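You operate a simulated robot arm through the tools that you are given. There is no shell and no other tool.

You are at the controls of a simulated two-armed robot. One attempt, no reset.

TASK
Pick up the carton from the top of the check bench with one hand, pass it to the other hand and put it on the front lane of the collecting belt. Set down upright: carton.

It is judged by the outcome, as a careful person would: the job done as asked, and still so three seconds after it is handed in. It fails if anything else is knocked over, pushed out of place, dropped, spilled or broken.

THE ROBOT
Two 7-joint arms with two-finger parallel grippers on one trunk, on a base that moves. Base frame: it is fixed to the floor where the robot stands at the start and does not move with it; the origin is under the middle of the robot, x ahead of it, y to its left, z up. Units: m, rad, N and s.
The left shoulder is at the start at [0.03, 0.119, 0.935], the right one opposite. With the tool pointing down near the work surface each hand reaches from about 0.28 to 0.68 m from the robot's upright axis, wherever it stands, measured 20 degrees to its own side. Places, roughly: front lane of the collecting belt (48x17 cm) [-1.1, -2.48, 0.86]. Payload 3.43 kg a hand.
Tool frame (each hand has its own): the origin (TCP) lies between the finger pads and is the grasp point; the fingertips stand 0.03 m ahead of it; z points along the fingers, y is the line along which they close. Largest opening 0.094 m; finger width 0.028, thickness 0.01; the body of the gripper, 0.05 by 0.096 m, starts 0.055 m behind the TCP.
Orientation is told as [roll, pitch, yaw] about the base's x, y, z axes, in that order, counted from this pose: with the fingers straight down and closing along the base's y, the tool's x points along the base's -x, its y along +y and its z along -z.

THE INTERFACE
- The arms move only by the tool nudge_tool. It takes "left_commands", "right_commands" or both (then of equal length, played together; a hand with none holds still); each is a list of rows, each a list of 7 numbers: the closure, from 0 (fully open) to 1 (shut), then the shift along the tool's x, y, z in units of 150 mm (1.0 is 150 mm), then the turn, a rotation vector about the tool's x, y, z in units of 120 degrees (1.0 is 120 degrees). In form: [[fingers, tx, ty, tz, ax, ay, az], ...]. A call has 1 to 20 rows; each row is the pose to reach, as a shift and turn from the pose commanded when the call began, along the tool's axes at that moment. A call with a number of a shift or a turn outside -1 to 1 is refused whole. Each row takes 0.2 s and may step no farther than 0.05 m and 0.15 rad from the row before; otherwise, or with a gripper value out of range, the whole call is refused. Where a pose cannot be reached the arm comes as near as it can. A force on the tool above 40 N (or 10 N above the force at the start of the call, whichever is more), or a blocked arm, ends the call early, and 0.2 s more pass. The fingers move at their own pace (about 0.072 m/s each) and stop on an object; they squeeze with about 34 N. The grip force told is the motor's: it shows also when the fingers shut on nothing. Time passes only in rows, and 0.2 s behind the last, so rows that repeat a pose let the fingers close. It gives the time, the measured TCP pose, the force on the tool (base axes), the opening and the grip force at its end, in the units of the frame above (readings bear some noise), with the torque about the TCP (base axes, N m) and any sound that the robot's microphone picked up.
- Cameras (640 x 400 px; columns grow to the right, rows downward): "scene" is now at [0.0483, -0.0325, 1.6504]; the picture's right is [-0.39, -0.92, 0.00], its down [-0.69, 0.29, -0.66] and it looks along [0.61, -0.26, -0.75] (base axes); focal length 295 px, centre (320, 200). "left" rides on the left gripper at [0.076, -0.014, -0.103] in its tool frame; the picture's right is [0.18, 0.98, 0.00], its down [-0.75, 0.14, -0.64] and it looks along [-0.63, 0.12, 0.77] (tool axes); focal length 243 px, centre (320, 200). "right" rides on the right gripper at [0.076, 0.014, -0.102] in its tool frame; the picture's right is [-0.18, 0.98, 0.00], its down [-0.75, -0.14, -0.64] and it looks along [-0.63, -0.12, 0.77] (tool axes); focal length 243 px, centre (320, 200). There is no depth. A picture from a camera that has moved, and an enlarged one, comes with that camera's place and axes in the base frame and with its lens. The place of the scene camera against the robot may be out by one fixed shift of up to 0.018 m in any direction.
- camera(camera): a new picture of that camera. It takes no simulated time.
- raise_lower(by): moves the trunk up (or, below 0, down) by that many m; the arms and the scene camera ride with it, the base frame stays. It gives what a move gives, with no picture.
- drive_base(legs): drives the robot by 1 to 6 legs, each [ahead, turn to the left] in m and rad, along the robot's own axes; the way and the turn of a leg run together, so that a leg with both is an arc; at most 1.5 m and 3.142 rad a leg. The arms and the cameras ride along, it lands a little off, and it stops where it bumps. It gives what a move gives.
- turn_head(pan, tilt): turns the head with the scene camera to pan (to the left, within 2.496 rad either way) and tilt (down, from -0.506 to 1.204), counted from straight ahead of the robot. It gives what a move gives.
- inspect(camera, box): a new picture of the part [left, top, right, bottom] of that camera's present view, enlarged. It takes no simulated time.
- job_done(): hands the job in; it is judged then, once.

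Places have to be worked out from the pictures, the camera data and where the tool is seen. Open the grippers and draw the arms clear of the work before you hand the job in, unless the task says otherwise.

The tools are called after "Request:" as a command line: name --argument value ..., lists and objects as JSON in quotes. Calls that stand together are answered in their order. nudge_tool: Moves the arms, as the interface text tells. Its arguments: {"type":"object","properties":{"left_commands":{"type":"array","items":{"type":"array","items":{"type":"number"}}},"right_commands":{"type":"array","items":{"type":"array","items":{"type":"number"}}}},"required":[]} The other tools are called the same way: raise_lower (by) moves the trunk up or down; drive_base (legs) drives the base; turn_head (pan, tilt) turns the head that bears the scene camera; camera (camera) takes a picture; inspect (camera, box) takes an enlarged picture of a part of a camera's view; job_done () hands the job in.

At the start:

```text
time: 0.0
left_tool_pos: [0.4288, 0.0052, 1.1123]
left_ee_rot: [0.001, 0.001, 0.001]
left_force: [0.7, -0.7, -0.6]
left_torque: [0.01, 0.04, -0.03]
left_finger_gap: 0.0939
left_finger_force: 0.0
right_tool_pos: [0.3266, -0.2797, 1.1252]
right_ee_rot: [0.001, -0.001, 0.002]
right_force: [-0.4, 0.4, -1.4]
right_torque: [0.0, 0.0, -0.02]
right_finger_gap: 0.0936
right_finger_force: 0.1
trunk travel left (down, up): [-0.2, 0.21]
robot x, y, heading: [0.0, 0.0009, -0.002]
head pan, tilt (commanded): [-0.401, 0.848]
```

scene: 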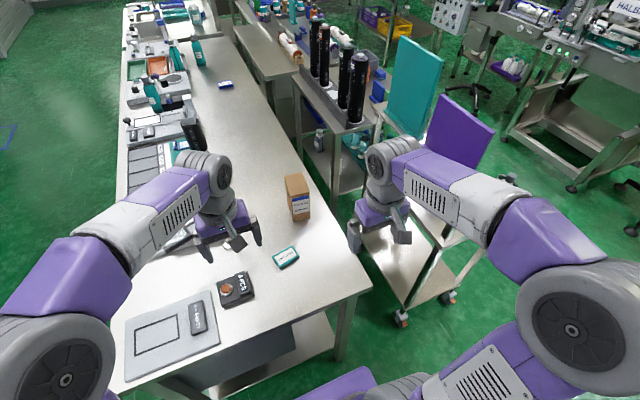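
right: 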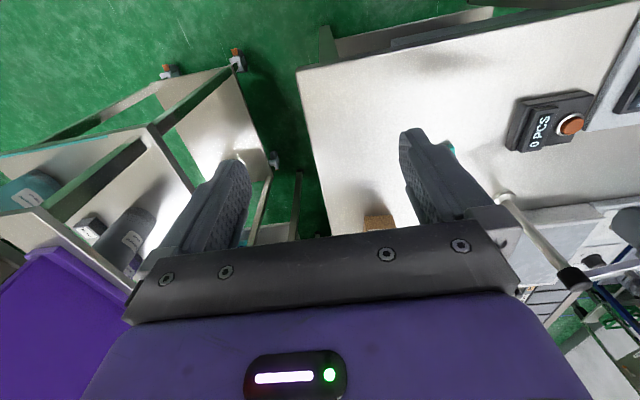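
left: 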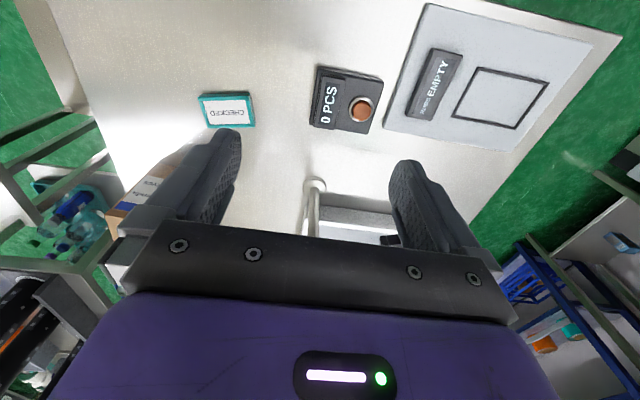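

The scene picture shows a brown carton on the bench to the right of centre, ahead of the robot. I'll take enlarged views of it before planning.

Request:
inspect --camera "scene" --box '[200, 130, 400, 300]'

Request:
inspect --camera "left" --box '[40, 60, 360, 260]'

```text
2.35 times, centred on (300, 215) of scene
camera zoom: at [0.0483, -0.0325, 1.6504], right [-0.39, -0.92, 0.0], down [-0.69, 0.29, -0.66], along [0.61, -0.26, -0.75], focal length 695 px, centre (367, 165)
```

zoom: 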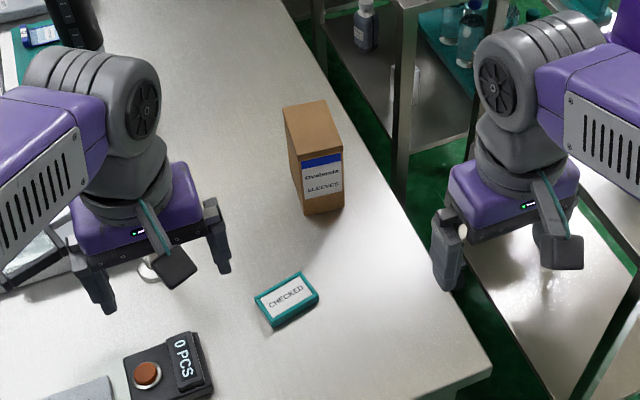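

```text
2.00 times, centred on (200, 160) of left
camera zoom: at [0.3546, -0.0094, 1.2142], right [-0.18, 0.98, 0.0], down [0.75, 0.14, 0.64], along [0.63, 0.12, -0.77], focal length 485 px, centre (560, 280)
```

zoom: 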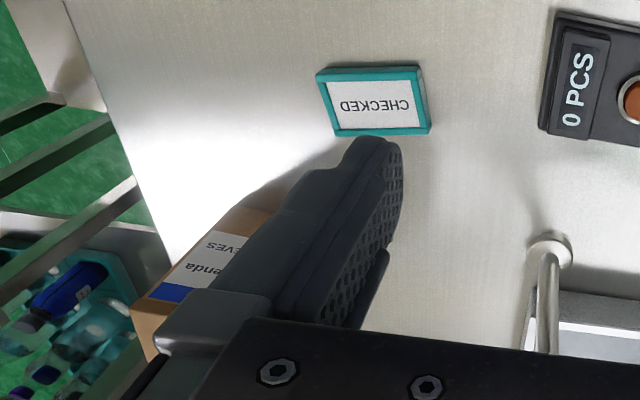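

The carton looks about 5 cm wide, 10 cm deep and 10 cm tall, sitting near (0.64, -0.20) on a bench roughly 0.9 m high. Next I turn the head toward the collecting belt to see the route and the front lane.

Request:
turn_head --pan -1.99 --tilt 0.35

Request:
camera --camera "scene"

```text
time: 1.7
left_tool_pos: [0.4307, 0.0056, 1.1114]
left_ee_rot: [0.001, -0.001, -0.001]
left_force: [0.4, 0.4, -0.2]
left_torque: [-0.03, 0.0, 0.0]
left_finger_gap: 0.0939
left_finger_force: 0.2
right_tool_pos: [0.3261, -0.2801, 1.124]
right_ee_rot: [0.001, 0.0, 0.001]
right_force: [0.7, -0.6, -0.3]
right_torque: [-0.01, 0.01, 0.0]
right_finger_gap: 0.0936
right_finger_force: 0.0
trunk travel left (down, up): [-0.2, 0.21]
robot x, y, heading: [0.0025, -0.0013, 0.003]
head pan, tilt (commanded): [-1.99, 0.351]
```

```text
taken
camera scene: at [-0.0615, -0.087, 1.6939], right [-0.91, 0.41, 0.0], down [0.14, 0.31, -0.94], along [-0.38, -0.86, -0.34], focal length 295 px, centre (320, 200)
```

scene: 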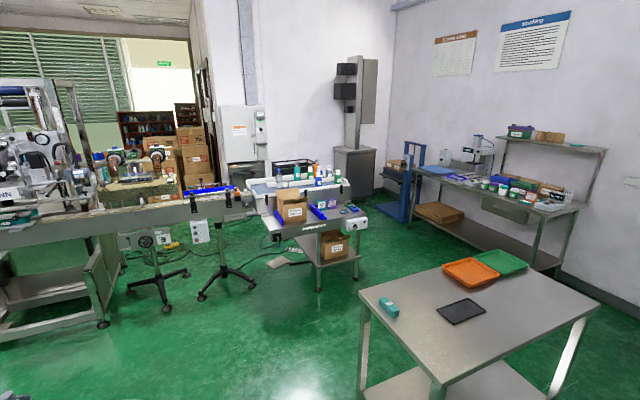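

The collecting belt should appear around pixel (316,188), near the white/steel table with small items. I enlarge that area.

Request:
inspect --camera "scene" --box '[220, 140, 400, 270]'

Request:
inspect --camera "scene" --box '[340, 130, 640, 320]'

```text
3.08 times, centred on (310, 205) of scene
camera zoom: at [-0.0615, -0.087, 1.6939], right [-0.91, 0.41, 0.0], down [0.14, 0.31, -0.94], along [-0.38, -0.86, -0.34], focal length 909 px, centre (351, 185)
```

zoom: 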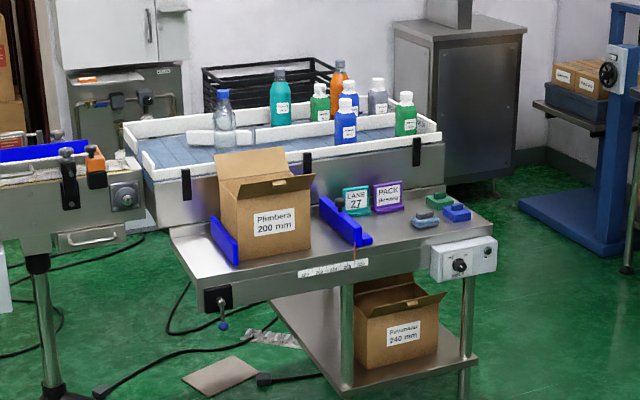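

```text
2.11 times, centred on (490, 225) of scene
camera zoom: at [-0.0615, -0.087, 1.6939], right [-0.91, 0.41, 0.0], down [0.14, 0.31, -0.94], along [-0.38, -0.86, -0.34], focal length 622 px, centre (-38, 147)
```

zoom: 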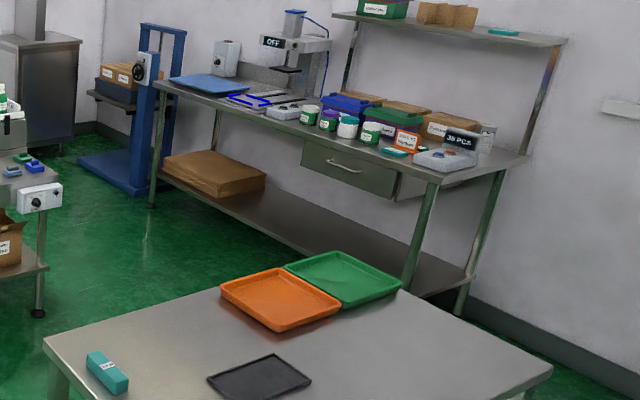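

The collecting belt (white rails, bottles) sits behind a packing table at about y -2.0 to -2.4; I'll choose the approach later. Next I look down to see the robot's own footprint and where the bench edge is.

Request:
turn_head --pan 0.0 --tilt 1.15

Request:
camera --camera "scene"

Request:
turn_head --pan -1.4 --tilt 1.15

Request:
camera --camera "scene"

```text
time: 3.6
left_tool_pos: [0.4294, 0.0056, 1.112]
left_ee_rot: [0.0, -0.001, 0.0]
left_force: [0.1, -0.1, 0.8]
left_torque: [0.01, -0.02, -0.01]
left_finger_gap: 0.094
left_finger_force: 0.2
right_tool_pos: [0.3269, -0.2791, 1.1248]
right_ee_rot: [0.001, 0.0, 0.0]
right_force: [0.4, 0.2, -0.5]
right_torque: [-0.01, -0.01, -0.01]
right_finger_gap: 0.0939
right_finger_force: 0.1
trunk travel left (down, up): [-0.2, 0.21]
robot x, y, heading: [-0.0042, -0.0023, -0.004]
head pan, tilt (commanded): [0.0, 1.15]
```

```text
taken
camera scene: at [0.0359, -0.002, 1.6295], right [0.0, -1.0, 0.0], down [-0.91, 0.0, -0.41], along [0.41, 0.0, -0.91], focal length 295 px, centre (320, 200)
```

scene: 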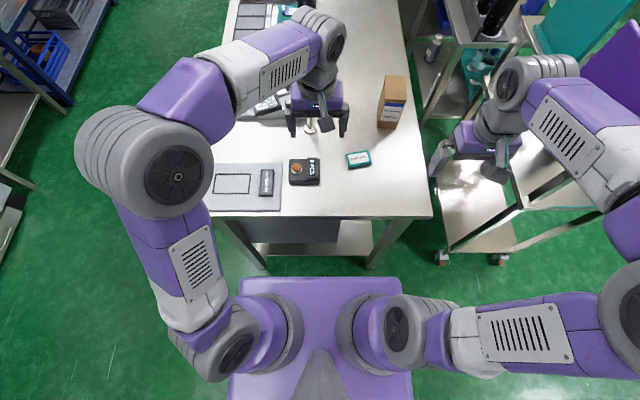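

```text
time: 5.1
left_tool_pos: [0.43, 0.0059, 1.1131]
left_ee_rot: [0.001, 0.001, 0.0]
left_force: [-0.6, -0.7, -0.4]
left_torque: [0.02, -0.04, 0.01]
left_finger_gap: 0.0938
left_finger_force: 0.0
right_tool_pos: [0.326, -0.2795, 1.1257]
right_ee_rot: [0.0, 0.0, 0.0]
right_force: [-0.3, 0.0, 0.7]
right_torque: [0.0, -0.01, 0.02]
right_finger_gap: 0.0939
right_finger_force: 0.1
trunk travel left (down, up): [-0.2, 0.21]
robot x, y, heading: [-0.0011, 0.0001, -0.001]
head pan, tilt (commanded): [-1.4, 1.15]
```

```text
taken
camera scene: at [-0.0135, -0.0606, 1.6295], right [-0.99, -0.17, 0.0], down [-0.16, 0.9, -0.41], along [0.07, -0.4, -0.91], focal length 295 px, centre (320, 200)
```

scene: 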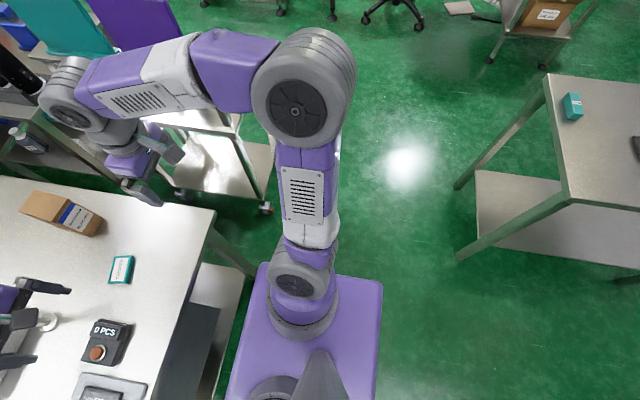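

The bench edge is near x 0.31 and the carton stands near the bench's right side, within the right arm's reach. I move the open right hand forward and a bit higher to view the carton from its wrist camera.

Request:
nudge_tool --right_commands '[[0, -0.25, 0.06, -0.06, 0, 0, 0], [0, -0.5, 0.12, -0.12, 0, 0, 0], [0, -0.75, 0.18, -0.18, 0, 0, 0], [0, -1.0, 0.24, -0.24, 0, 0, 0]]'

Request:
camera --camera "right"

```text
time: 6.1
left_tool_pos: [0.4303, 0.0066, 1.1124]
left_ee_rot: [0.001, 0.002, 0.0]
left_force: [0.4, 0.7, 0.1]
left_torque: [-0.07, 0.0, -0.01]
left_finger_gap: 0.0942
left_finger_force: 0.0
right_tool_pos: [0.4807, -0.2437, 1.1606]
right_ee_rot: [0.0, 0.002, 0.001]
right_force: [0.3, -0.4, -0.4]
right_torque: [0.02, 0.02, 0.01]
right_finger_gap: 0.0939
right_finger_force: 0.1
trunk travel left (down, up): [-0.2, 0.21]
robot x, y, heading: [0.0004, 0.0022, 0.005]
head pan, tilt (commanded): [-1.4, 1.15]
```

```text
taken
camera right: at [0.4045, -0.2288, 1.2638], right [0.18, 0.98, 0.0], down [0.75, -0.14, 0.64], along [0.63, -0.12, -0.77], focal length 243 px, centre (320, 200)
```

right: 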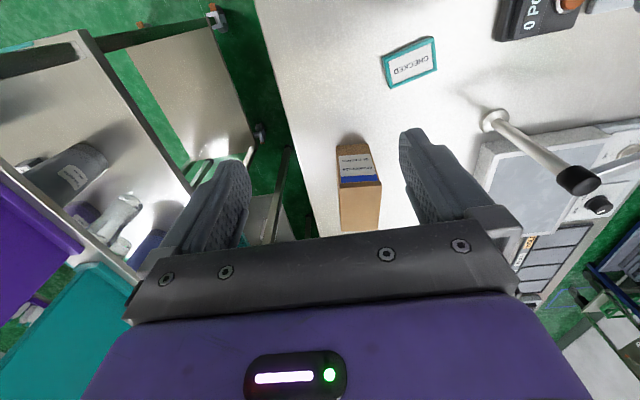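

The carton is visible between the fingers. I enlarge to measure its corners.

Request:
inspect --camera "right" --box '[290, 110, 430, 240]'

Request:
inspect --camera "right" --box '[360, 10, 640, 210]'

```text
3.08 times, centred on (360, 175) of right
camera zoom: at [0.4045, -0.2288, 1.2638], right [0.18, 0.98, 0.0], down [0.75, -0.14, 0.64], along [0.63, -0.12, -0.77], focal length 746 px, centre (197, 277)
```

zoom: 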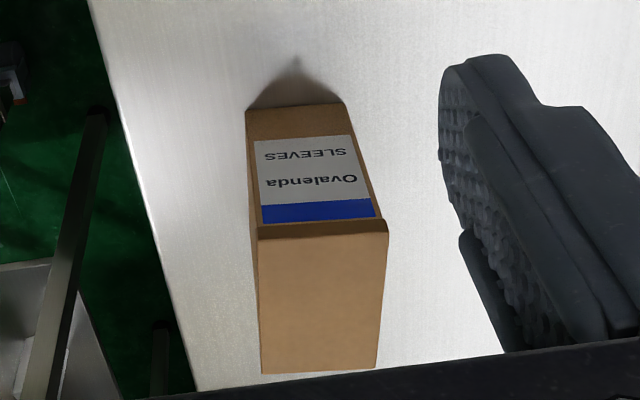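

```text
2.00 times, centred on (500, 110) of right
camera zoom: at [0.4045, -0.2288, 1.2638], right [0.18, 0.98, 0.0], down [0.75, -0.14, 0.64], along [0.63, -0.12, -0.77], focal length 485 px, centre (-40, 380)
```

zoom: 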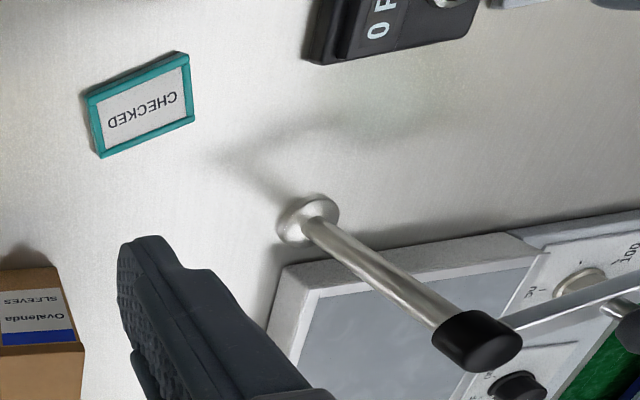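

Triangulating the placard between the two wrist cameras puts the bench top near z 0.86, lower than my first estimate. I move the right hand further forward and turn it slightly to line up with the carton, then take a second view to fix the carton's exact place.

Request:
nudge_tool --right_commands '[[0, -0.22, 0.06, 0, 0, 0, 0], [0, -0.44, 0.12, 0, 0, 0, 0], [0, -0.66, 0.19, 0, 0, 0, 0]]'

Request:
inspect --camera "right" --box '[260, 30, 480, 240]'

Request:
camera --camera "right"

```text
time: 6.9
left_tool_pos: [0.4319, 0.0066, 1.1113]
left_ee_rot: [0.001, 0.002, 0.0]
left_force: [0.5, -0.7, 0.6]
left_torque: [0.01, 0.01, 0.0]
left_finger_gap: 0.0942
left_finger_force: 0.0
right_tool_pos: [0.5769, -0.2163, 1.1592]
right_ee_rot: [-0.001, 0.005, 0.002]
right_force: [0.8, -0.1, -0.2]
right_torque: [0.01, 0.01, 0.0]
right_finger_gap: 0.0938
right_finger_force: 0.0
trunk travel left (down, up): [-0.2, 0.21]
robot x, y, heading: [0.0015, -0.0019, -0.002]
head pan, tilt (commanded): [-1.4, 1.15]
```

```text
1.90 times, centred on (370, 135) of right
camera zoom: at [0.502, -0.2011, 1.2619], right [0.18, 0.98, 0.0], down [0.76, -0.14, 0.64], along [0.63, -0.12, -0.77], focal length 462 px, centre (225, 324)
```

zoom: 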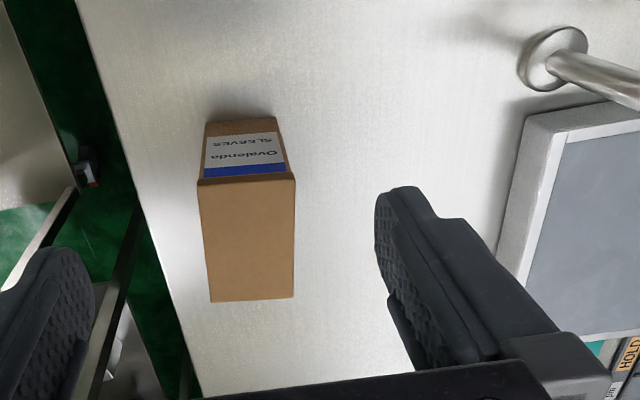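

```text
taken
camera right: at [0.502, -0.2011, 1.2619], right [0.18, 0.98, 0.0], down [0.76, -0.14, 0.64], along [0.63, -0.12, -0.77], focal length 243 px, centre (320, 200)
```

right: 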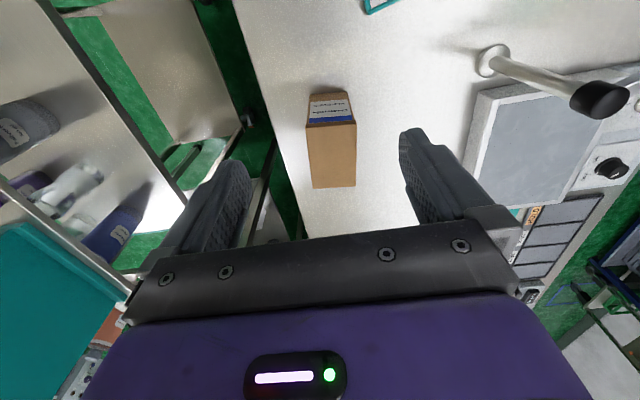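

Two-view triangulation gives the carton top at z≈0.978, base z≈0.862, centre (0.666, -0.215), size about 6.1 × 9.1 × 11.5 cm, yaw about -7°. I move the open right hand above its near part with matching yaw, staying 5 cm above the top.

Request:
nudge_tool --right_commands '[[0, -0.14, 0.01, 0.1, 0, 0, 0.02], [0, -0.28, 0.02, 0.25, 0, 0, 0.04], [0, -0.412, 0.031, 0.45, 0, 0, 0.0583], [0, -0.412, 0.031, 0.62, 0, 0, 0.0583], [0, -0.412, 0.031, 0.62, 0, 0, 0.0583]]'

Request:
camera --camera "right"

Request:
turn_head --pan -0.3 --tilt 0.85

Request:
camera --camera "scene"

```text
time: 8.1
left_tool_pos: [0.43, 0.0068, 1.1118]
left_ee_rot: [-0.001, -0.001, 0.001]
left_force: [0.0, 0.3, -0.1]
left_torque: [-0.01, 0.04, -0.01]
left_finger_gap: 0.0941
left_finger_force: 0.2
right_tool_pos: [0.6242, -0.2145, 1.066]
right_ee_rot: [0.0, 0.001, -0.123]
right_force: [0.4, -0.5, 0.3]
right_torque: [-0.03, 0.01, 0.01]
right_finger_gap: 0.0939
right_finger_force: 0.0
right hand out of reach, approached as far as the arm can: row 1, 2, 3, 4, 5
trunk travel left (down, up): [-0.2, 0.21]
robot x, y, heading: [0.0026, 0.0001, 0.003]
head pan, tilt (commanded): [-1.4, 1.15]
```

```text
taken
camera right: at [0.5507, -0.1915, 1.1681], right [0.3, 0.95, 0.0], down [0.73, -0.23, 0.64], along [0.61, -0.19, -0.77], focal length 243 px, centre (320, 200)
```

right: 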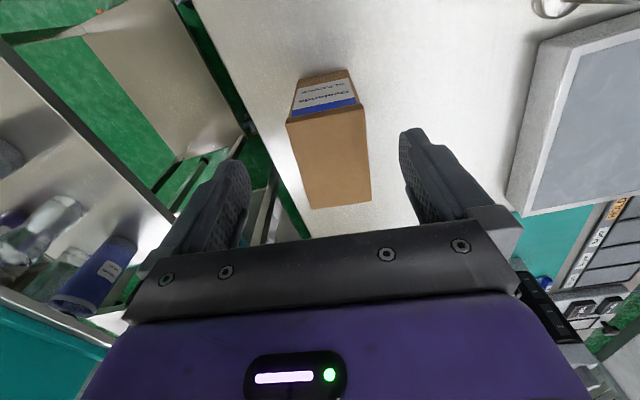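

```text
time: 9.4
left_tool_pos: [0.4292, 0.0057, 1.1126]
left_ee_rot: [0.0, 0.001, 0.001]
left_force: [0.6, 0.4, -0.3]
left_torque: [0.01, 0.0, -0.02]
left_finger_gap: 0.094
left_finger_force: 0.1
right_tool_pos: [0.6231, -0.2156, 1.066]
right_ee_rot: [0.0, 0.001, -0.121]
right_force: [-0.4, 0.1, -0.7]
right_torque: [-0.03, -0.01, 0.02]
right_finger_gap: 0.0942
right_finger_force: 0.1
trunk travel left (down, up): [-0.2, 0.21]
robot x, y, heading: [-0.0021, -0.0003, 0.002]
head pan, tilt (commanded): [-0.3, 0.85]
```

```text
taken
camera scene: at [0.051, -0.0251, 1.6503], right [-0.3, -0.96, 0.0], down [-0.72, 0.22, -0.66], along [0.63, -0.2, -0.75], focal length 295 px, centre (320, 200)
```

scene: 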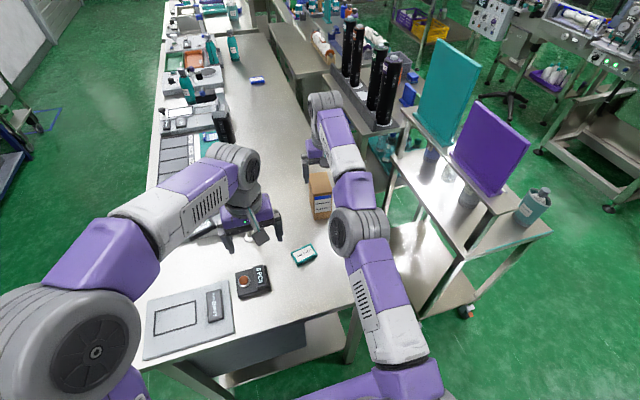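

The arm hit its reach limit at this height (0.624, -0.215, 1.066); lower down it reaches further. I check alignment once more with an enlarged wrist view before descending.

Request:
inspect --camera "right" --box '[220, 40, 460, 240]'

```text
2.00 times, centred on (340, 140) of right
camera zoom: at [0.5501, -0.192, 1.1685], right [0.3, 0.95, 0.0], down [0.73, -0.23, 0.64], along [0.61, -0.19, -0.77], focal length 485 px, centre (280, 320)
```

zoom: 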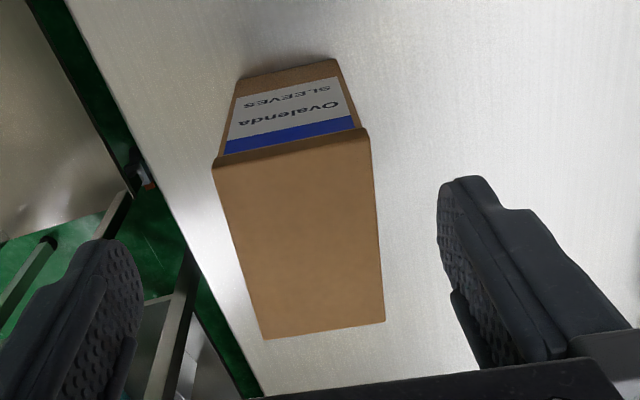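

The corner check confirms centre (0.667, -0.2145), top z≈0.978, yaw ≈ -6°. I descend 5 cm (fingertips still just above the top) with a tiny yaw correction to see how the reach develops.

Request:
nudge_tool --right_commands '[[0, 0, 0, 0.17, 0, 0, -0.004], [0, 0, 0, 0.33, 0, 0, -0.008], [0, 0, 0, 0.33, 0, 0, -0.008]]'

```text
time: 10.2
left_tool_pos: [0.4289, 0.0054, 1.1116]
left_ee_rot: [-0.001, 0.002, 0.0]
left_force: [-0.4, 0.1, 0.4]
left_torque: [0.01, -0.02, -0.01]
left_finger_gap: 0.0941
left_finger_force: 0.1
right_tool_pos: [0.6339, -0.2153, 1.0187]
right_ee_rot: [-0.001, 0.0, -0.104]
right_force: [0.0, 0.0, -0.2]
right_torque: [0.04, -0.03, 0.01]
right_finger_gap: 0.0939
right_finger_force: 0.1
right hand out of reach, approached as far as the arm can: row 1, 2, 3
trunk travel left (down, up): [-0.2, 0.21]
robot x, y, heading: [0.0017, 0.0015, -0.001]
head pan, tilt (commanded): [-0.3, 0.85]
```

The arm is converging on the commanded point as it lowers. I descend to TCP z≈0.945 with fingers straddling the carton's sides.

Request:
nudge_tool --right_commands '[[0, 0, 0, 0.12, 0, 0, 0], [0, 0, 0, 0.24, 0, 0, 0], [0, 0, 0, 0.36, 0, 0, 0], [0, 0, 0, 0.475, 0, 0, 0], [0, 0, 0, 0.475, 0, 0, 0]]'

Request:
camera --camera "right"

```text
time: 11.4
left_tool_pos: [0.4294, 0.0057, 1.113]
left_ee_rot: [0.002, -0.001, 0.001]
left_force: [0.0, -0.8, 0.8]
left_torque: [-0.02, -0.01, 0.02]
left_finger_gap: 0.0938
left_finger_force: 0.2
right_tool_pos: [0.6451, -0.2162, 0.9517]
right_ee_rot: [0.002, 0.002, -0.102]
right_force: [0.1, 0.1, -1.1]
right_torque: [0.01, 0.01, -0.02]
right_finger_gap: 0.0939
right_finger_force: 0.1
right hand out of reach, approached as far as the arm can: row 1, 2, 3, 4, 5
trunk travel left (down, up): [-0.2, 0.21]
robot x, y, heading: [-0.0005, -0.0007, -0.001]
head pan, tilt (commanded): [-0.3, 0.85]
```

```text
taken
camera right: at [0.5717, -0.1943, 1.0536], right [0.29, 0.96, 0.0], down [0.74, -0.22, 0.64], along [0.61, -0.18, -0.77], focal length 243 px, centre (320, 200)
```

right: 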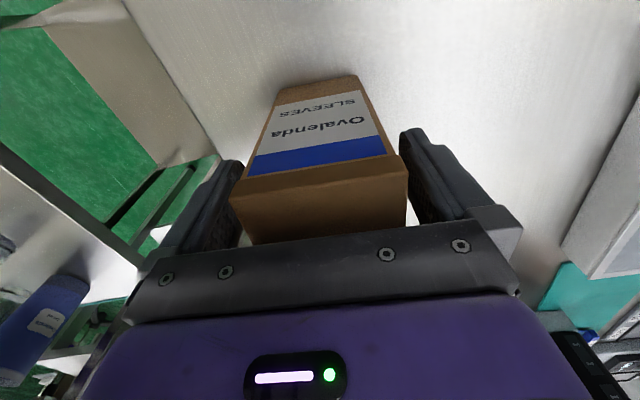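

The right hand is at (0.645, -0.216, 0.952) straddling the carton without contact. I back it up about 7 mm so it holds the near part (leaving room for the other hand) and lower about 6 mm, fingers still open.

Request:
nudge_tool --right_commands '[[0, 0.03, 0.01, 0.02, 0, 0, 0], [0, 0.06, 0.02, 0.04, 0, 0, 0], [0, 0.06, 0.02, 0.04, 0, 0, 0]]'

```text
time: 12.2
left_tool_pos: [0.4299, 0.0046, 1.1124]
left_ee_rot: [0.0, 0.0, -0.001]
left_force: [0.7, 0.0, 0.4]
left_torque: [-0.03, 0.02, -0.02]
left_finger_gap: 0.094
left_finger_force: 0.0
right_tool_pos: [0.6456, -0.2134, 0.9459]
right_ee_rot: [0.001, 0.0, -0.104]
right_force: [-1.1, -0.2, -1.0]
right_torque: [-0.01, 0.01, 0.0]
right_finger_gap: 0.094
right_finger_force: 0.2
right hand out of reach, approached as far as the arm can: row 1, 2, 3
trunk travel left (down, up): [-0.2, 0.21]
robot x, y, heading: [-0.0002, -0.0014, -0.0]
head pan, tilt (commanded): [-0.3, 0.85]
```

The hand barely moved in x, so the commanded point is still beyond the arm's reach. I back off a bit more to bring the command inside reach.

Request:
nudge_tool --right_commands '[[0, 0.04, 0, 0, 0, 0, 0], [0, 0.08, 0, 0, 0, 0, 0], [0, 0.08, 0, 0, 0, 0, 0]]'

```text
time: 13.1
left_tool_pos: [0.43, 0.0056, 1.1118]
left_ee_rot: [0.0, 0.001, 0.001]
left_force: [-0.6, 0.8, -0.4]
left_torque: [0.01, 0.0, 0.02]
left_finger_gap: 0.094
left_finger_force: 0.0
right_tool_pos: [0.6455, -0.2129, 0.9468]
right_ee_rot: [0.0, 0.003, -0.105]
right_force: [0.2, -0.8, 0.7]
right_torque: [-0.01, -0.01, 0.0]
right_finger_gap: 0.0941
right_finger_force: 0.0
right hand out of reach, approached as far as the arm can: row 1, 2, 3
trunk travel left (down, up): [-0.2, 0.21]
robot x, y, heading: [-0.0018, -0.0029, 0.001]
head pan, tilt (commanded): [-0.3, 0.85]
```

The arm is at its stretched limit and holds still at (0.6455, -0.213, 0.947), which is a fine grasp point: centred across the width, about 2 cm toward the near side of centre. I close the fingers here.

Request:
nudge_tool --right_commands '[[0.4, 0, 0, 0, 0, 0, 0], [0.8, 0, 0, 0, 0, 0, 0], [1, 0, 0, 0, 0, 0, 0], [1, 0, 0, 0, 0, 0, 0], [1, 0, 0, 0, 0, 0, 0], [1, 0, 0, 0, 0, 0, 0]]'

Request:
camera --camera "right"

```text
time: 14.4
left_tool_pos: [0.4297, 0.0054, 1.1117]
left_ee_rot: [-0.001, -0.001, 0.0]
left_force: [-0.9, 0.1, 0.0]
left_torque: [-0.02, -0.01, 0.0]
left_finger_gap: 0.094
left_finger_force: 0.0
right_tool_pos: [0.6458, -0.2119, 0.9493]
right_ee_rot: [0.0, 0.003, -0.103]
right_force: [-0.5, -1.3, 1.0]
right_torque: [-0.01, 0.01, 0.0]
right_finger_gap: 0.0643
right_finger_force: 33.8
trunk travel left (down, up): [-0.2, 0.21]
robot x, y, heading: [-0.0028, -0.0002, -0.001]
head pan, tilt (commanded): [-0.3, 0.85]
```

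```text
taken
camera right: at [0.5723, -0.1904, 1.051], right [0.29, 0.96, 0.0], down [0.74, -0.22, 0.64], along [0.61, -0.18, -0.77], focal length 243 px, centre (320, 200)
```

right: 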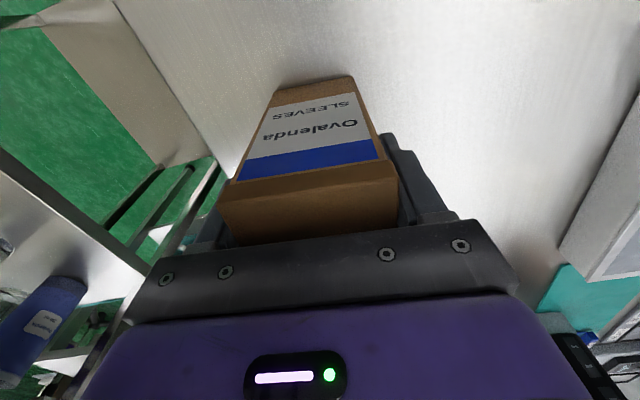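

The fingers are closed on the carton (gap 0.064 m, 33.8 N). I lift it straight up with the trunk so it does not drag on the bench.

Request:
raise_lower --by 0.08

Request:
camera --camera "right"

Request:
camera --camera "scene"

```text
time: 15.6
left_tool_pos: [0.4296, 0.0043, 1.1912]
left_ee_rot: [0.0, -0.002, 0.0]
left_force: [0.4, -0.6, -0.3]
left_torque: [-0.01, 0.01, 0.02]
left_finger_gap: 0.094
left_finger_force: 0.0
right_tool_pos: [0.6463, -0.2131, 1.028]
right_ee_rot: [0.0, 0.004, -0.105]
right_force: [0.4, -0.1, -3.4]
right_torque: [0.0, 0.06, 0.02]
right_finger_gap: 0.0642
right_finger_force: 34.0
trunk travel left (down, up): [-0.28, 0.13]
robot x, y, heading: [0.001, 0.0003, -0.003]
head pan, tilt (commanded): [-0.3, 0.85]
```

```text
taken
camera right: at [0.5729, -0.1904, 1.1303], right [0.29, 0.96, 0.0], down [0.74, -0.22, 0.64], along [0.61, -0.18, -0.77], focal length 243 px, centre (320, 200)
```

right: 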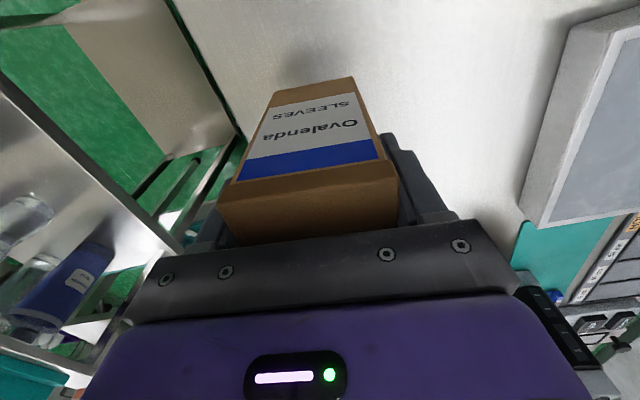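

```text
taken
camera scene: at [0.0518, -0.0252, 1.7301], right [-0.3, -0.96, 0.0], down [-0.72, 0.22, -0.66], along [0.63, -0.2, -0.75], focal length 295 px, centre (320, 200)
```

scene: 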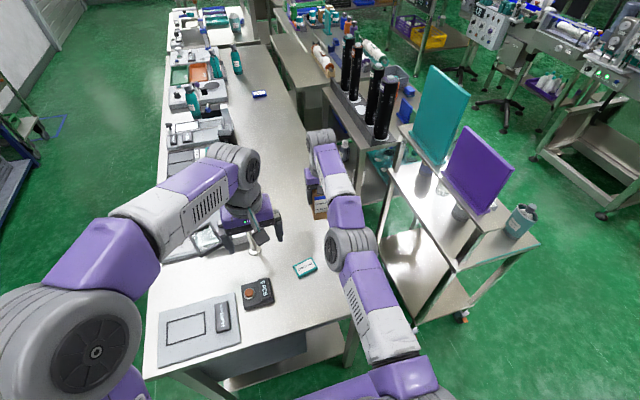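

The carton is lifted clear (about 3.4 N weight). Before backing away from the bench I look behind the robot on both sides.

Request:
turn_head --pan -2.49 --tilt 0.6

Request:
camera --camera "scene"

Request:
turn_head --pan 2.49 --tilt 0.6

Request:
camera --camera "scene"

Request:
turn_head --pan -1.5 --tilt 0.5

Request:
camera --camera "scene"

```text
time: 17.7
left_tool_pos: [0.4302, 0.0054, 1.1921]
left_ee_rot: [-0.002, -0.001, 0.0]
left_force: [-0.3, 0.2, -0.4]
left_torque: [0.0, 0.02, 0.0]
left_finger_gap: 0.0941
left_finger_force: 0.1
right_tool_pos: [0.6458, -0.2126, 1.0292]
right_ee_rot: [0.0, 0.001, -0.105]
right_force: [-0.5, -0.2, -3.6]
right_torque: [0.02, 0.03, 0.01]
right_finger_gap: 0.0642
right_finger_force: 34.0
trunk travel left (down, up): [-0.28, 0.13]
robot x, y, heading: [-0.0005, -0.0011, 0.004]
head pan, tilt (commanded): [-2.491, 0.6]
```

```text
taken
camera scene: at [-0.0935, -0.0557, 1.7512], right [-0.61, 0.8, 0.0], down [0.45, 0.34, -0.83], along [-0.66, -0.5, -0.56], focal length 295 px, centre (320, 200)
```

scene: 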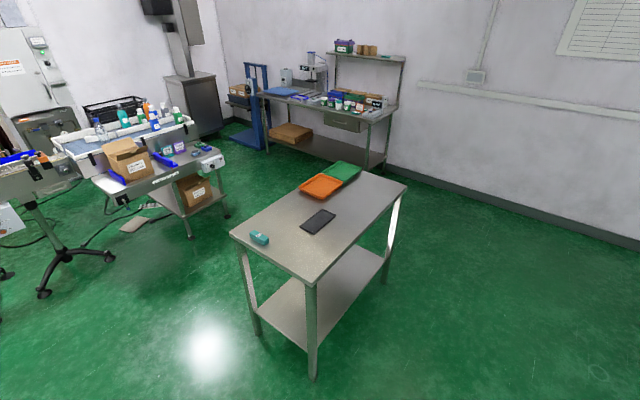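

```text
time: 21.6
left_tool_pos: [0.429, 0.0048, 1.1916]
left_ee_rot: [0.0, 0.0, -0.001]
left_force: [0.1, 0.0, 0.0]
left_torque: [0.0, -0.01, -0.01]
left_finger_gap: 0.094
left_finger_force: 0.0
right_tool_pos: [0.6467, -0.2126, 1.028]
right_ee_rot: [0.0, 0.002, -0.104]
right_force: [-0.3, -0.2, -3.4]
right_torque: [0.02, 0.02, 0.03]
right_finger_gap: 0.0643
right_finger_force: 33.5
trunk travel left (down, up): [-0.28, 0.13]
robot x, y, heading: [-0.0029, -0.0015, 0.001]
head pan, tilt (commanded): [2.491, 0.6]
```

```text
taken
camera scene: at [-0.0935, 0.0515, 1.7512], right [0.61, 0.8, 0.0], down [0.45, -0.34, -0.83], along [-0.66, 0.5, -0.56], focal length 295 px, centre (320, 200)
```

scene: 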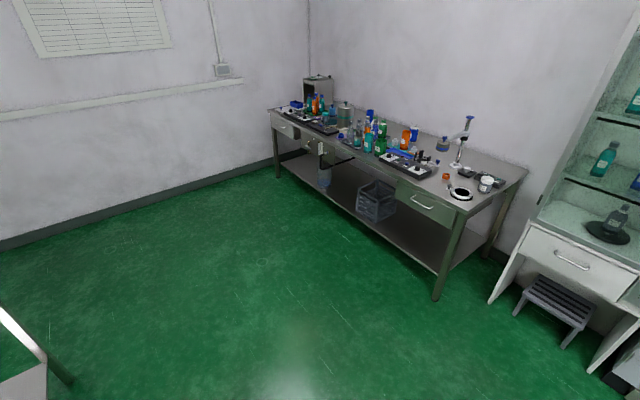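

```text
time: 24.9
left_tool_pos: [0.4294, 0.0056, 1.192]
left_ee_rot: [0.0, 0.0, 0.001]
left_force: [0.2, -0.3, -1.0]
left_torque: [0.02, -0.01, -0.02]
left_finger_gap: 0.0942
left_finger_force: 0.1
right_tool_pos: [0.646, -0.2135, 1.0281]
right_ee_rot: [0.001, 0.001, -0.105]
right_force: [-1.0, -0.1, -3.6]
right_torque: [-0.03, 0.04, 0.02]
right_finger_gap: 0.0641
right_finger_force: 33.8
trunk travel left (down, up): [-0.28, 0.13]
robot x, y, heading: [-0.0001, -0.0006, 0.002]
head pan, tilt (commanded): [-1.499, 0.499]
```

```text
taken
camera scene: at [-0.0167, -0.0928, 1.7603], right [-1.0, -0.07, 0.0], down [-0.03, 0.48, -0.88], along [0.06, -0.88, -0.48], focal length 295 px, centre (320, 200)
```

scene: 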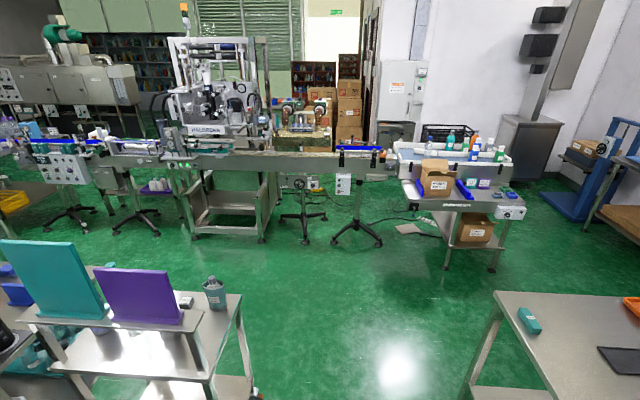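

Behind the robot is clear; the tray table is at x -1.7…-0.7, y -1.07…-0.57. I back straight away from the bench by 0.4 m with the carton held above the bench height.

Request:
drive_base --legs '[[-0.4, 0]]'

Request:
turn_head --pan 0.0 --tilt 0.9

Request:
camera --camera "scene"

```text
time: 27.4
left_tool_pos: [0.0318, 0.0048, 1.1923]
left_ee_rot: [-0.001, 0.0, -0.006]
left_force: [0.2, 1.1, 0.5]
left_torque: [-0.01, -0.01, 0.0]
left_finger_gap: 0.094
left_finger_force: 0.0
right_tool_pos: [0.247, -0.215, 1.0286]
right_ee_rot: [0.0, 0.0, -0.112]
right_force: [-0.4, -1.1, -2.9]
right_torque: [-0.01, 0.07, 0.01]
right_finger_gap: 0.0644
right_finger_force: 34.0
trunk travel left (down, up): [-0.28, 0.13]
robot x, y, heading: [-0.3982, 0.0013, -0.002]
head pan, tilt (commanded): [-1.499, 0.499]
```

```text
time: 28.9
left_tool_pos: [0.0315, 0.0051, 1.1912]
left_ee_rot: [-0.002, 0.0, -0.006]
left_force: [-0.6, 0.2, -0.1]
left_torque: [0.02, 0.02, 0.0]
left_finger_gap: 0.0941
left_finger_force: 0.0
right_tool_pos: [0.2471, -0.2144, 1.0279]
right_ee_rot: [0.0, 0.002, -0.112]
right_force: [0.5, -0.4, -3.8]
right_torque: [-0.02, 0.05, 0.01]
right_finger_gap: 0.0644
right_finger_force: 34.2
trunk travel left (down, up): [-0.28, 0.13]
robot x, y, heading: [-0.3981, 0.0002, -0.007]
head pan, tilt (commanded): [0.0, 0.901]
```

```text
taken
camera scene: at [-0.3454, -0.0012, 1.7264], right [-0.01, -1.0, 0.0], down [-0.78, 0.01, -0.62], along [0.62, 0.0, -0.78], focal length 295 px, centre (320, 200)
```

scene: 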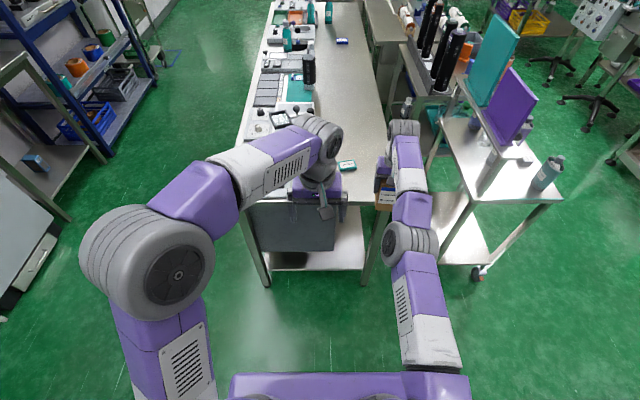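

With the space free, I move the left hand 15 cm outward to the left and simultaneously pull the carton-holding right hand back and slightly up.

Request:
nudge_tool --left_commands '[[0, 0, 0.25, 0, 0, 0, 0], [0, 0, 0.5, 0, 0, 0, 0], [0, 0, 0.75, 0, 0, 0, 0], [0, 0, 1.0, 0, 0, 0, 0], [0, 0, 1.0, 0, 0, 0, 0]]' --right_commands '[[1, 0.15, 0, -0.05, 0, 0, 0], [1, 0.3, 0, -0.1, 0, 0, 0], [1, 0.45, 0, -0.15, 0, 0, 0], [1, 0.6, 0, -0.2, 0, 0, 0], [1, 0.6, 0, -0.2, 0, 0, 0]]'

```text
time: 30.1
left_tool_pos: [0.0334, 0.152, 1.1905]
left_ee_rot: [-0.001, 0.0, -0.006]
left_force: [0.2, -0.9, 0.3]
left_torque: [0.01, -0.01, 0.0]
left_finger_gap: 0.0938
left_finger_force: 0.1
right_tool_pos: [0.2405, -0.2135, 1.0723]
right_ee_rot: [0.0, 0.005, -0.113]
right_force: [0.0, -1.0, -3.3]
right_torque: [-0.02, 0.04, -0.01]
right_finger_gap: 0.0643
right_finger_force: 33.9
right hand out of reach, approached as far as the arm can: row 1, 2, 3, 4, 5
trunk travel left (down, up): [-0.28, 0.13]
robot x, y, heading: [-0.3989, -0.0009, -0.007]
head pan, tilt (commanded): [0.0, 0.901]
```

The stretched right arm resists being pulled straight back. I command a larger pull-back combined with some lift and a small turn to unfold the elbow from the straight pose.

Request:
nudge_tool --right_commands '[[1, 0.2, 0.05, -0.15, 0, 0, -0.03], [1, 0.4, 0.1, -0.3, 0, 0, -0.06], [1, 0.6, 0.15, -0.45, 0, 0, -0.1], [1, 0.8, 0.2, -0.6, 0, 0, -0.15], [1, 0.8, 0.2, -0.6, 0, 0, -0.15]]'

```text
time: 31.4
left_tool_pos: [0.0347, 0.1541, 1.1901]
left_ee_rot: [0.002, -0.001, -0.005]
left_force: [0.8, 0.1, 0.4]
left_torque: [0.0, -0.04, 0.0]
left_finger_gap: 0.094
left_finger_force: 0.1
right_tool_pos: [0.2091, -0.1655, 1.1884]
right_ee_rot: [0.002, 0.002, 0.205]
right_force: [-0.5, -0.2, -3.0]
right_torque: [0.0, 0.05, -0.01]
right_finger_gap: 0.0642
right_finger_force: 34.3
right hand out of reach, approached as far as the arm can: row 1, 2, 3, 4, 5
trunk travel left (down, up): [-0.28, 0.13]
robot x, y, heading: [-0.4, 0.0011, -0.004]
head pan, tilt (commanded): [0.0, 0.901]
```

The arm slides along its full-reach sphere rather than bending. I look at the arm's posture with the scene camera to decide how to unbend it.

Request:
turn_head --pan -0.5 --tilt 0.8

Request:
camera --camera "scene"

Request:
camera --camera "left"

```text
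time: 32.3
left_tool_pos: [0.0332, 0.1528, 1.1902]
left_ee_rot: [0.0, -0.001, -0.006]
left_force: [0.6, 0.0, -0.5]
left_torque: [-0.01, 0.01, -0.01]
left_finger_gap: 0.0941
left_finger_force: 0.0
right_tool_pos: [0.2071, -0.1659, 1.1885]
right_ee_rot: [0.003, 0.002, 0.204]
right_force: [-0.2, -0.5, -2.8]
right_torque: [0.06, 0.07, 0.0]
right_finger_gap: 0.0638
right_finger_force: 33.5
trunk travel left (down, up): [-0.28, 0.13]
robot x, y, heading: [-0.3979, 0.0032, -0.001]
head pan, tilt (commanded): [-0.499, 0.799]
```

```text
taken
camera scene: at [-0.3502, -0.0396, 1.7343], right [-0.48, -0.88, 0.0], down [-0.63, 0.35, -0.7], along [0.61, -0.34, -0.72], focal length 295 px, centre (320, 200)
```

scene: 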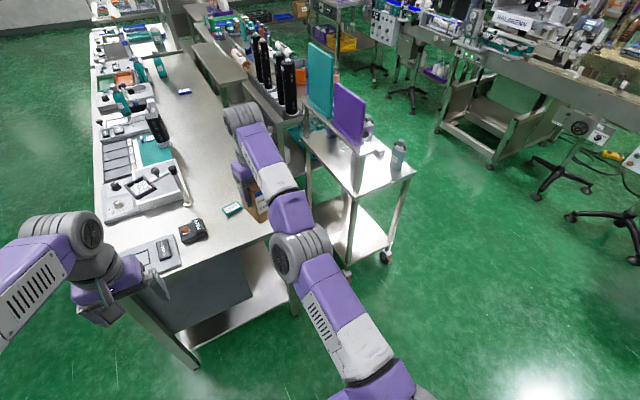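

```text
taken
camera left: at [-0.0411, 0.1388, 1.2922], right [-0.18, 0.98, 0.0], down [0.75, 0.14, 0.64], along [0.63, 0.11, -0.77], focal length 243 px, centre (320, 200)
```

left: 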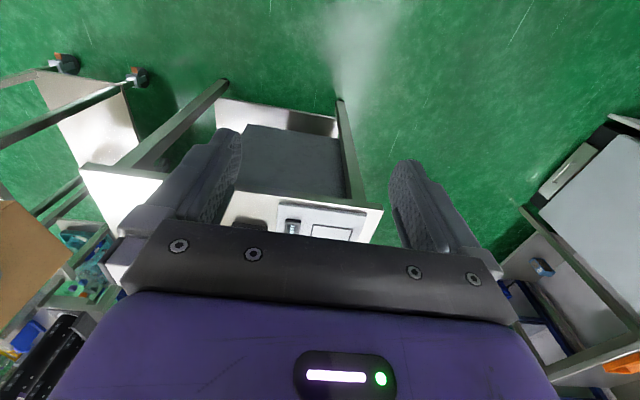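

The right arm is nearly straight with its elbow to the right, so a sideways-left move of the hand should flex the elbow. I command the right hand left by 12 cm and back by 5 cm at constant height.

Request:
nudge_tool --right_commands '[[1, 0.03, 0.2, 0, 0, 0, 0], [1, 0.07, 0.4, 0, 0, 0, 0], [1, 0.12, 0.62, 0, 0, 0, 0], [1, 0.164, 0.85, 0, 0, 0, 0], [1, 0.164, 0.85, 0, 0, 0, 0], [1, 0.164, 0.85, 0, 0, 0, 0]]'

```text
time: 33.7
left_tool_pos: [0.0335, 0.1535, 1.191]
left_ee_rot: [0.0, 0.001, -0.005]
left_force: [0.0, 1.0, -0.6]
left_torque: [-0.02, 0.01, -0.01]
left_finger_gap: 0.0937
left_finger_force: 0.0
right_tool_pos: [0.1859, -0.0383, 1.2028]
right_ee_rot: [0.0, 0.004, 0.203]
right_force: [-0.6, 0.5, -2.9]
right_torque: [-0.02, 0.04, 0.01]
right_finger_gap: 0.0643
right_finger_force: 33.8
right hand out of reach, approached as far as the arm can: row 1, 2, 3, 4, 5, 6
trunk travel left (down, up): [-0.28, 0.13]
robot x, y, heading: [-0.398, 0.0034, -0.005]
head pan, tilt (commanded): [-0.499, 0.799]
```

Still sliding on the limit sphere. I look closely at the right arm's joints to understand what is blocking it.

Request:
turn_head --pan -0.35 --tilt 0.95

Request:
camera --camera "scene"

Request:
camera --camera "right"

```text
time: 34.4
left_tool_pos: [0.0332, 0.1534, 1.1902]
left_ee_rot: [0.001, 0.001, -0.007]
left_force: [0.1, 0.2, -0.3]
left_torque: [-0.03, 0.01, 0.02]
left_finger_gap: 0.0939
left_finger_force: 0.1
right_tool_pos: [0.1856, -0.0388, 1.2024]
right_ee_rot: [0.001, 0.004, 0.201]
right_force: [1.0, -0.4, -3.8]
right_torque: [0.0, 0.06, 0.02]
right_finger_gap: 0.0644
right_finger_force: 33.7
trunk travel left (down, up): [-0.28, 0.13]
robot x, y, heading: [-0.3991, 0.0012, -0.003]
head pan, tilt (commanded): [-0.351, 0.949]
```

```text
taken
camera scene: at [-0.3528, -0.0261, 1.7228], right [-0.35, -0.94, 0.0], down [-0.76, 0.28, -0.58], along [0.55, -0.2, -0.81], focal length 295 px, centre (320, 200)
```

scene: 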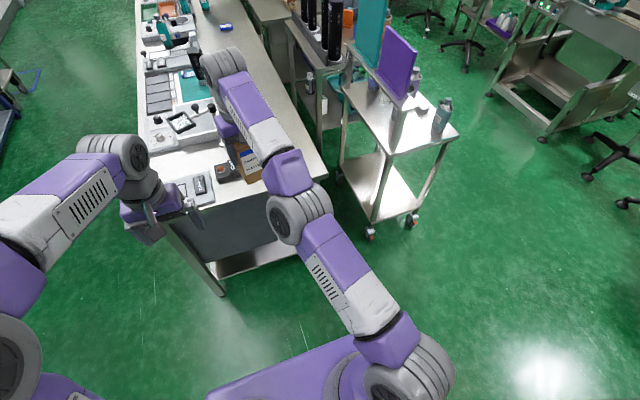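

```text
taken
camera right: at [0.1098, -0.04, 1.3051], right [-0.02, 1.0, 0.0], down [0.77, 0.01, 0.64], along [0.64, 0.01, -0.77], focal length 243 px, centre (320, 200)
```

right: 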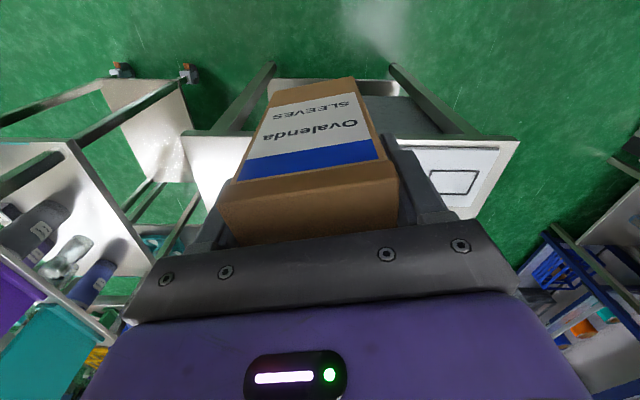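

The hinge of the elbow now lies sideways and the wrist seems strongly bent because the tool points straight down. I try pitching the hand forward by about 0.4 rad (carton firmly held) while pulling in, to relieve the wrist and let the elbow flex.

Request:
nudge_tool --right_commands '[[1, 0.1, 0, 0, 0, -0.05, 0], [1, 0.2, 0, 0, 0, -0.1, 0], [1, 0.3, 0, 0, 0, -0.15, 0], [1, 0.4, 0, 0, 0, -0.2, 0], [1, 0.5, 0, 0, 0, -0.2, 0], [1, 0.6, 0, 0, 0, -0.2, 0], [1, 0.6, 0, 0, 0, -0.2, 0]]'

Request:
camera --camera "scene"

```text
time: 36.0
left_tool_pos: [0.0346, 0.1528, 1.1894]
left_ee_rot: [0.0, 0.001, -0.003]
left_force: [0.4, 0.0, -0.2]
left_torque: [0.01, 0.01, -0.03]
left_finger_gap: 0.0938
left_finger_force: 0.2
right_tool_pos: [0.2438, -0.0203, 1.2683]
right_ee_rot: [0.001, -0.415, 0.203]
right_force: [-1.0, -0.2, -4.5]
right_torque: [-0.01, 0.07, 0.02]
right_finger_gap: 0.0644
right_finger_force: 34.2
right hand out of reach, approached as far as the arm can: row 1, 2, 3, 4, 5, 6, 7
trunk travel left (down, up): [-0.28, 0.13]
robot x, y, heading: [-0.3963, -0.0062, -0.006]
head pan, tilt (commanded): [-0.351, 0.949]
```

```text
taken
camera scene: at [-0.3524, -0.026, 1.7228], right [-0.35, -0.94, 0.0], down [-0.76, 0.28, -0.58], along [0.55, -0.2, -0.81], focal length 295 px, centre (320, 200)
```

scene: 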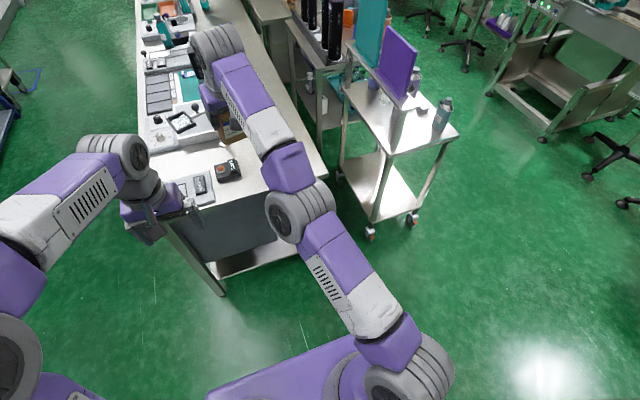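

Pitching just pivoted about the wrist, so the wrist centre itself is at the limit. I retrace toward the posture it came from: level the hand, zero the yaw and move right/back toward the earlier reachable pose.

Request:
nudge_tool --right_commands '[[1, 0.139, -0.153, -0.026, 0.0034, 0.033, 0.0162], [1, 0.279, -0.306, -0.052, 0.0068, 0.066, 0.0323], [1, 0.418, -0.459, -0.079, 0.0102, 0.099, 0.0485], [1, 0.557, -0.612, -0.105, 0.0136, 0.132, 0.0646], [1, 0.697, -0.765, -0.131, 0.017, 0.165, 0.0808], [1, 0.836, -0.918, -0.157, 0.0204, 0.198, 0.0969], [1, 0.836, -0.918, -0.157, 0.0204, 0.198, 0.0969]]'

Request:
camera --camera "scene"

```text
time: 37.6
left_tool_pos: [0.0339, 0.1552, 1.1902]
left_ee_rot: [0.001, 0.002, -0.004]
left_force: [0.6, 0.2, 0.2]
left_torque: [-0.03, -0.01, 0.01]
left_finger_gap: 0.0938
left_finger_force: 0.0
right_tool_pos: [0.1804, -0.1807, 1.2512]
right_ee_rot: [0.0, 0.0, -0.003]
right_force: [0.4, -0.1, -3.2]
right_torque: [0.02, 0.09, 0.0]
right_finger_gap: 0.0641
right_finger_force: 33.9
right hand out of reach, approached as far as the arm can: row 1, 2, 3, 4, 5, 6, 7
trunk travel left (down, up): [-0.28, 0.13]
robot x, y, heading: [-0.4003, 0.0023, -0.008]
head pan, tilt (commanded): [-0.351, 0.949]
```

```text
taken
camera scene: at [-0.3526, -0.0249, 1.7228], right [-0.35, -0.94, 0.0], down [-0.76, 0.28, -0.58], along [0.55, -0.2, -0.81], focal length 295 px, centre (320, 200)
```

scene: 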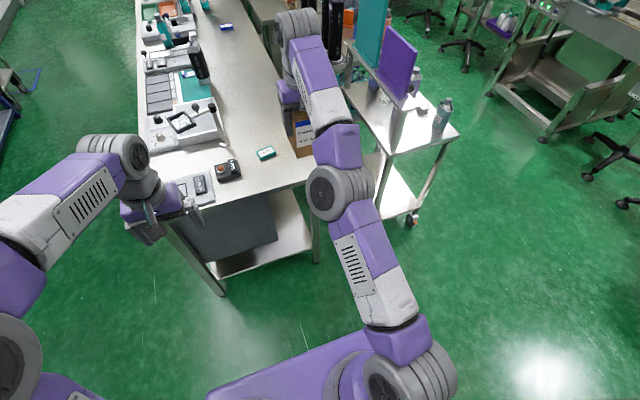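

All the reached points lie on one sphere about the shoulder, so the elbow is locked near straight. I give the solver many repeated rows of a strong inward pull to let it flex.

Request:
nudge_tool --right_commands '[[1, 0.3, 0, 0.1, 0, 0, 0], [1, 0.6, 0, 0.2, 0, 0, 0], [1, 0.9, 0, 0.3, 0, 0, 0], [1, 1.0, 0, 0.3, 0, 0, 0], [1, 1.0, 0, 0.3, 0, 0, 0], [1, 1.0, 0, 0.3, 0, 0, 0], [1, 1.0, 0, 0.3, 0, 0, 0], [1, 1.0, 0, 0.3, 0, 0, 0], [1, 1.0, 0, 0.3, 0, 0, 0], [1, 1.0, 0, 0.3, 0, 0, 0], [1, 1.0, 0, 0.3, 0, 0, 0], [1, 1.0, 0, 0.3, 0, 0, 0]]'

```text
time: 40.2
left_tool_pos: [0.0329, 0.1531, 1.1898]
left_ee_rot: [0.001, -0.001, -0.006]
left_force: [0.6, 0.4, -0.4]
left_torque: [0.0, 0.0, 0.0]
left_finger_gap: 0.0941
left_finger_force: 0.0
right_tool_pos: [0.1734, -0.1956, 1.267]
right_ee_rot: [-0.001, 0.001, -0.002]
right_force: [-0.1, 0.1, -2.5]
right_torque: [0.04, 0.05, 0.03]
right_finger_gap: 0.0641
right_finger_force: 34.3
right hand out of reach, approached as far as the arm can: row 1, 2, 3, 4, 5, 6, 7, 8, 9, 10, 11, 12
trunk travel left (down, up): [-0.28, 0.13]
robot x, y, heading: [-0.3959, 0.0006, -0.006]
head pan, tilt (commanded): [-0.351, 0.949]
```

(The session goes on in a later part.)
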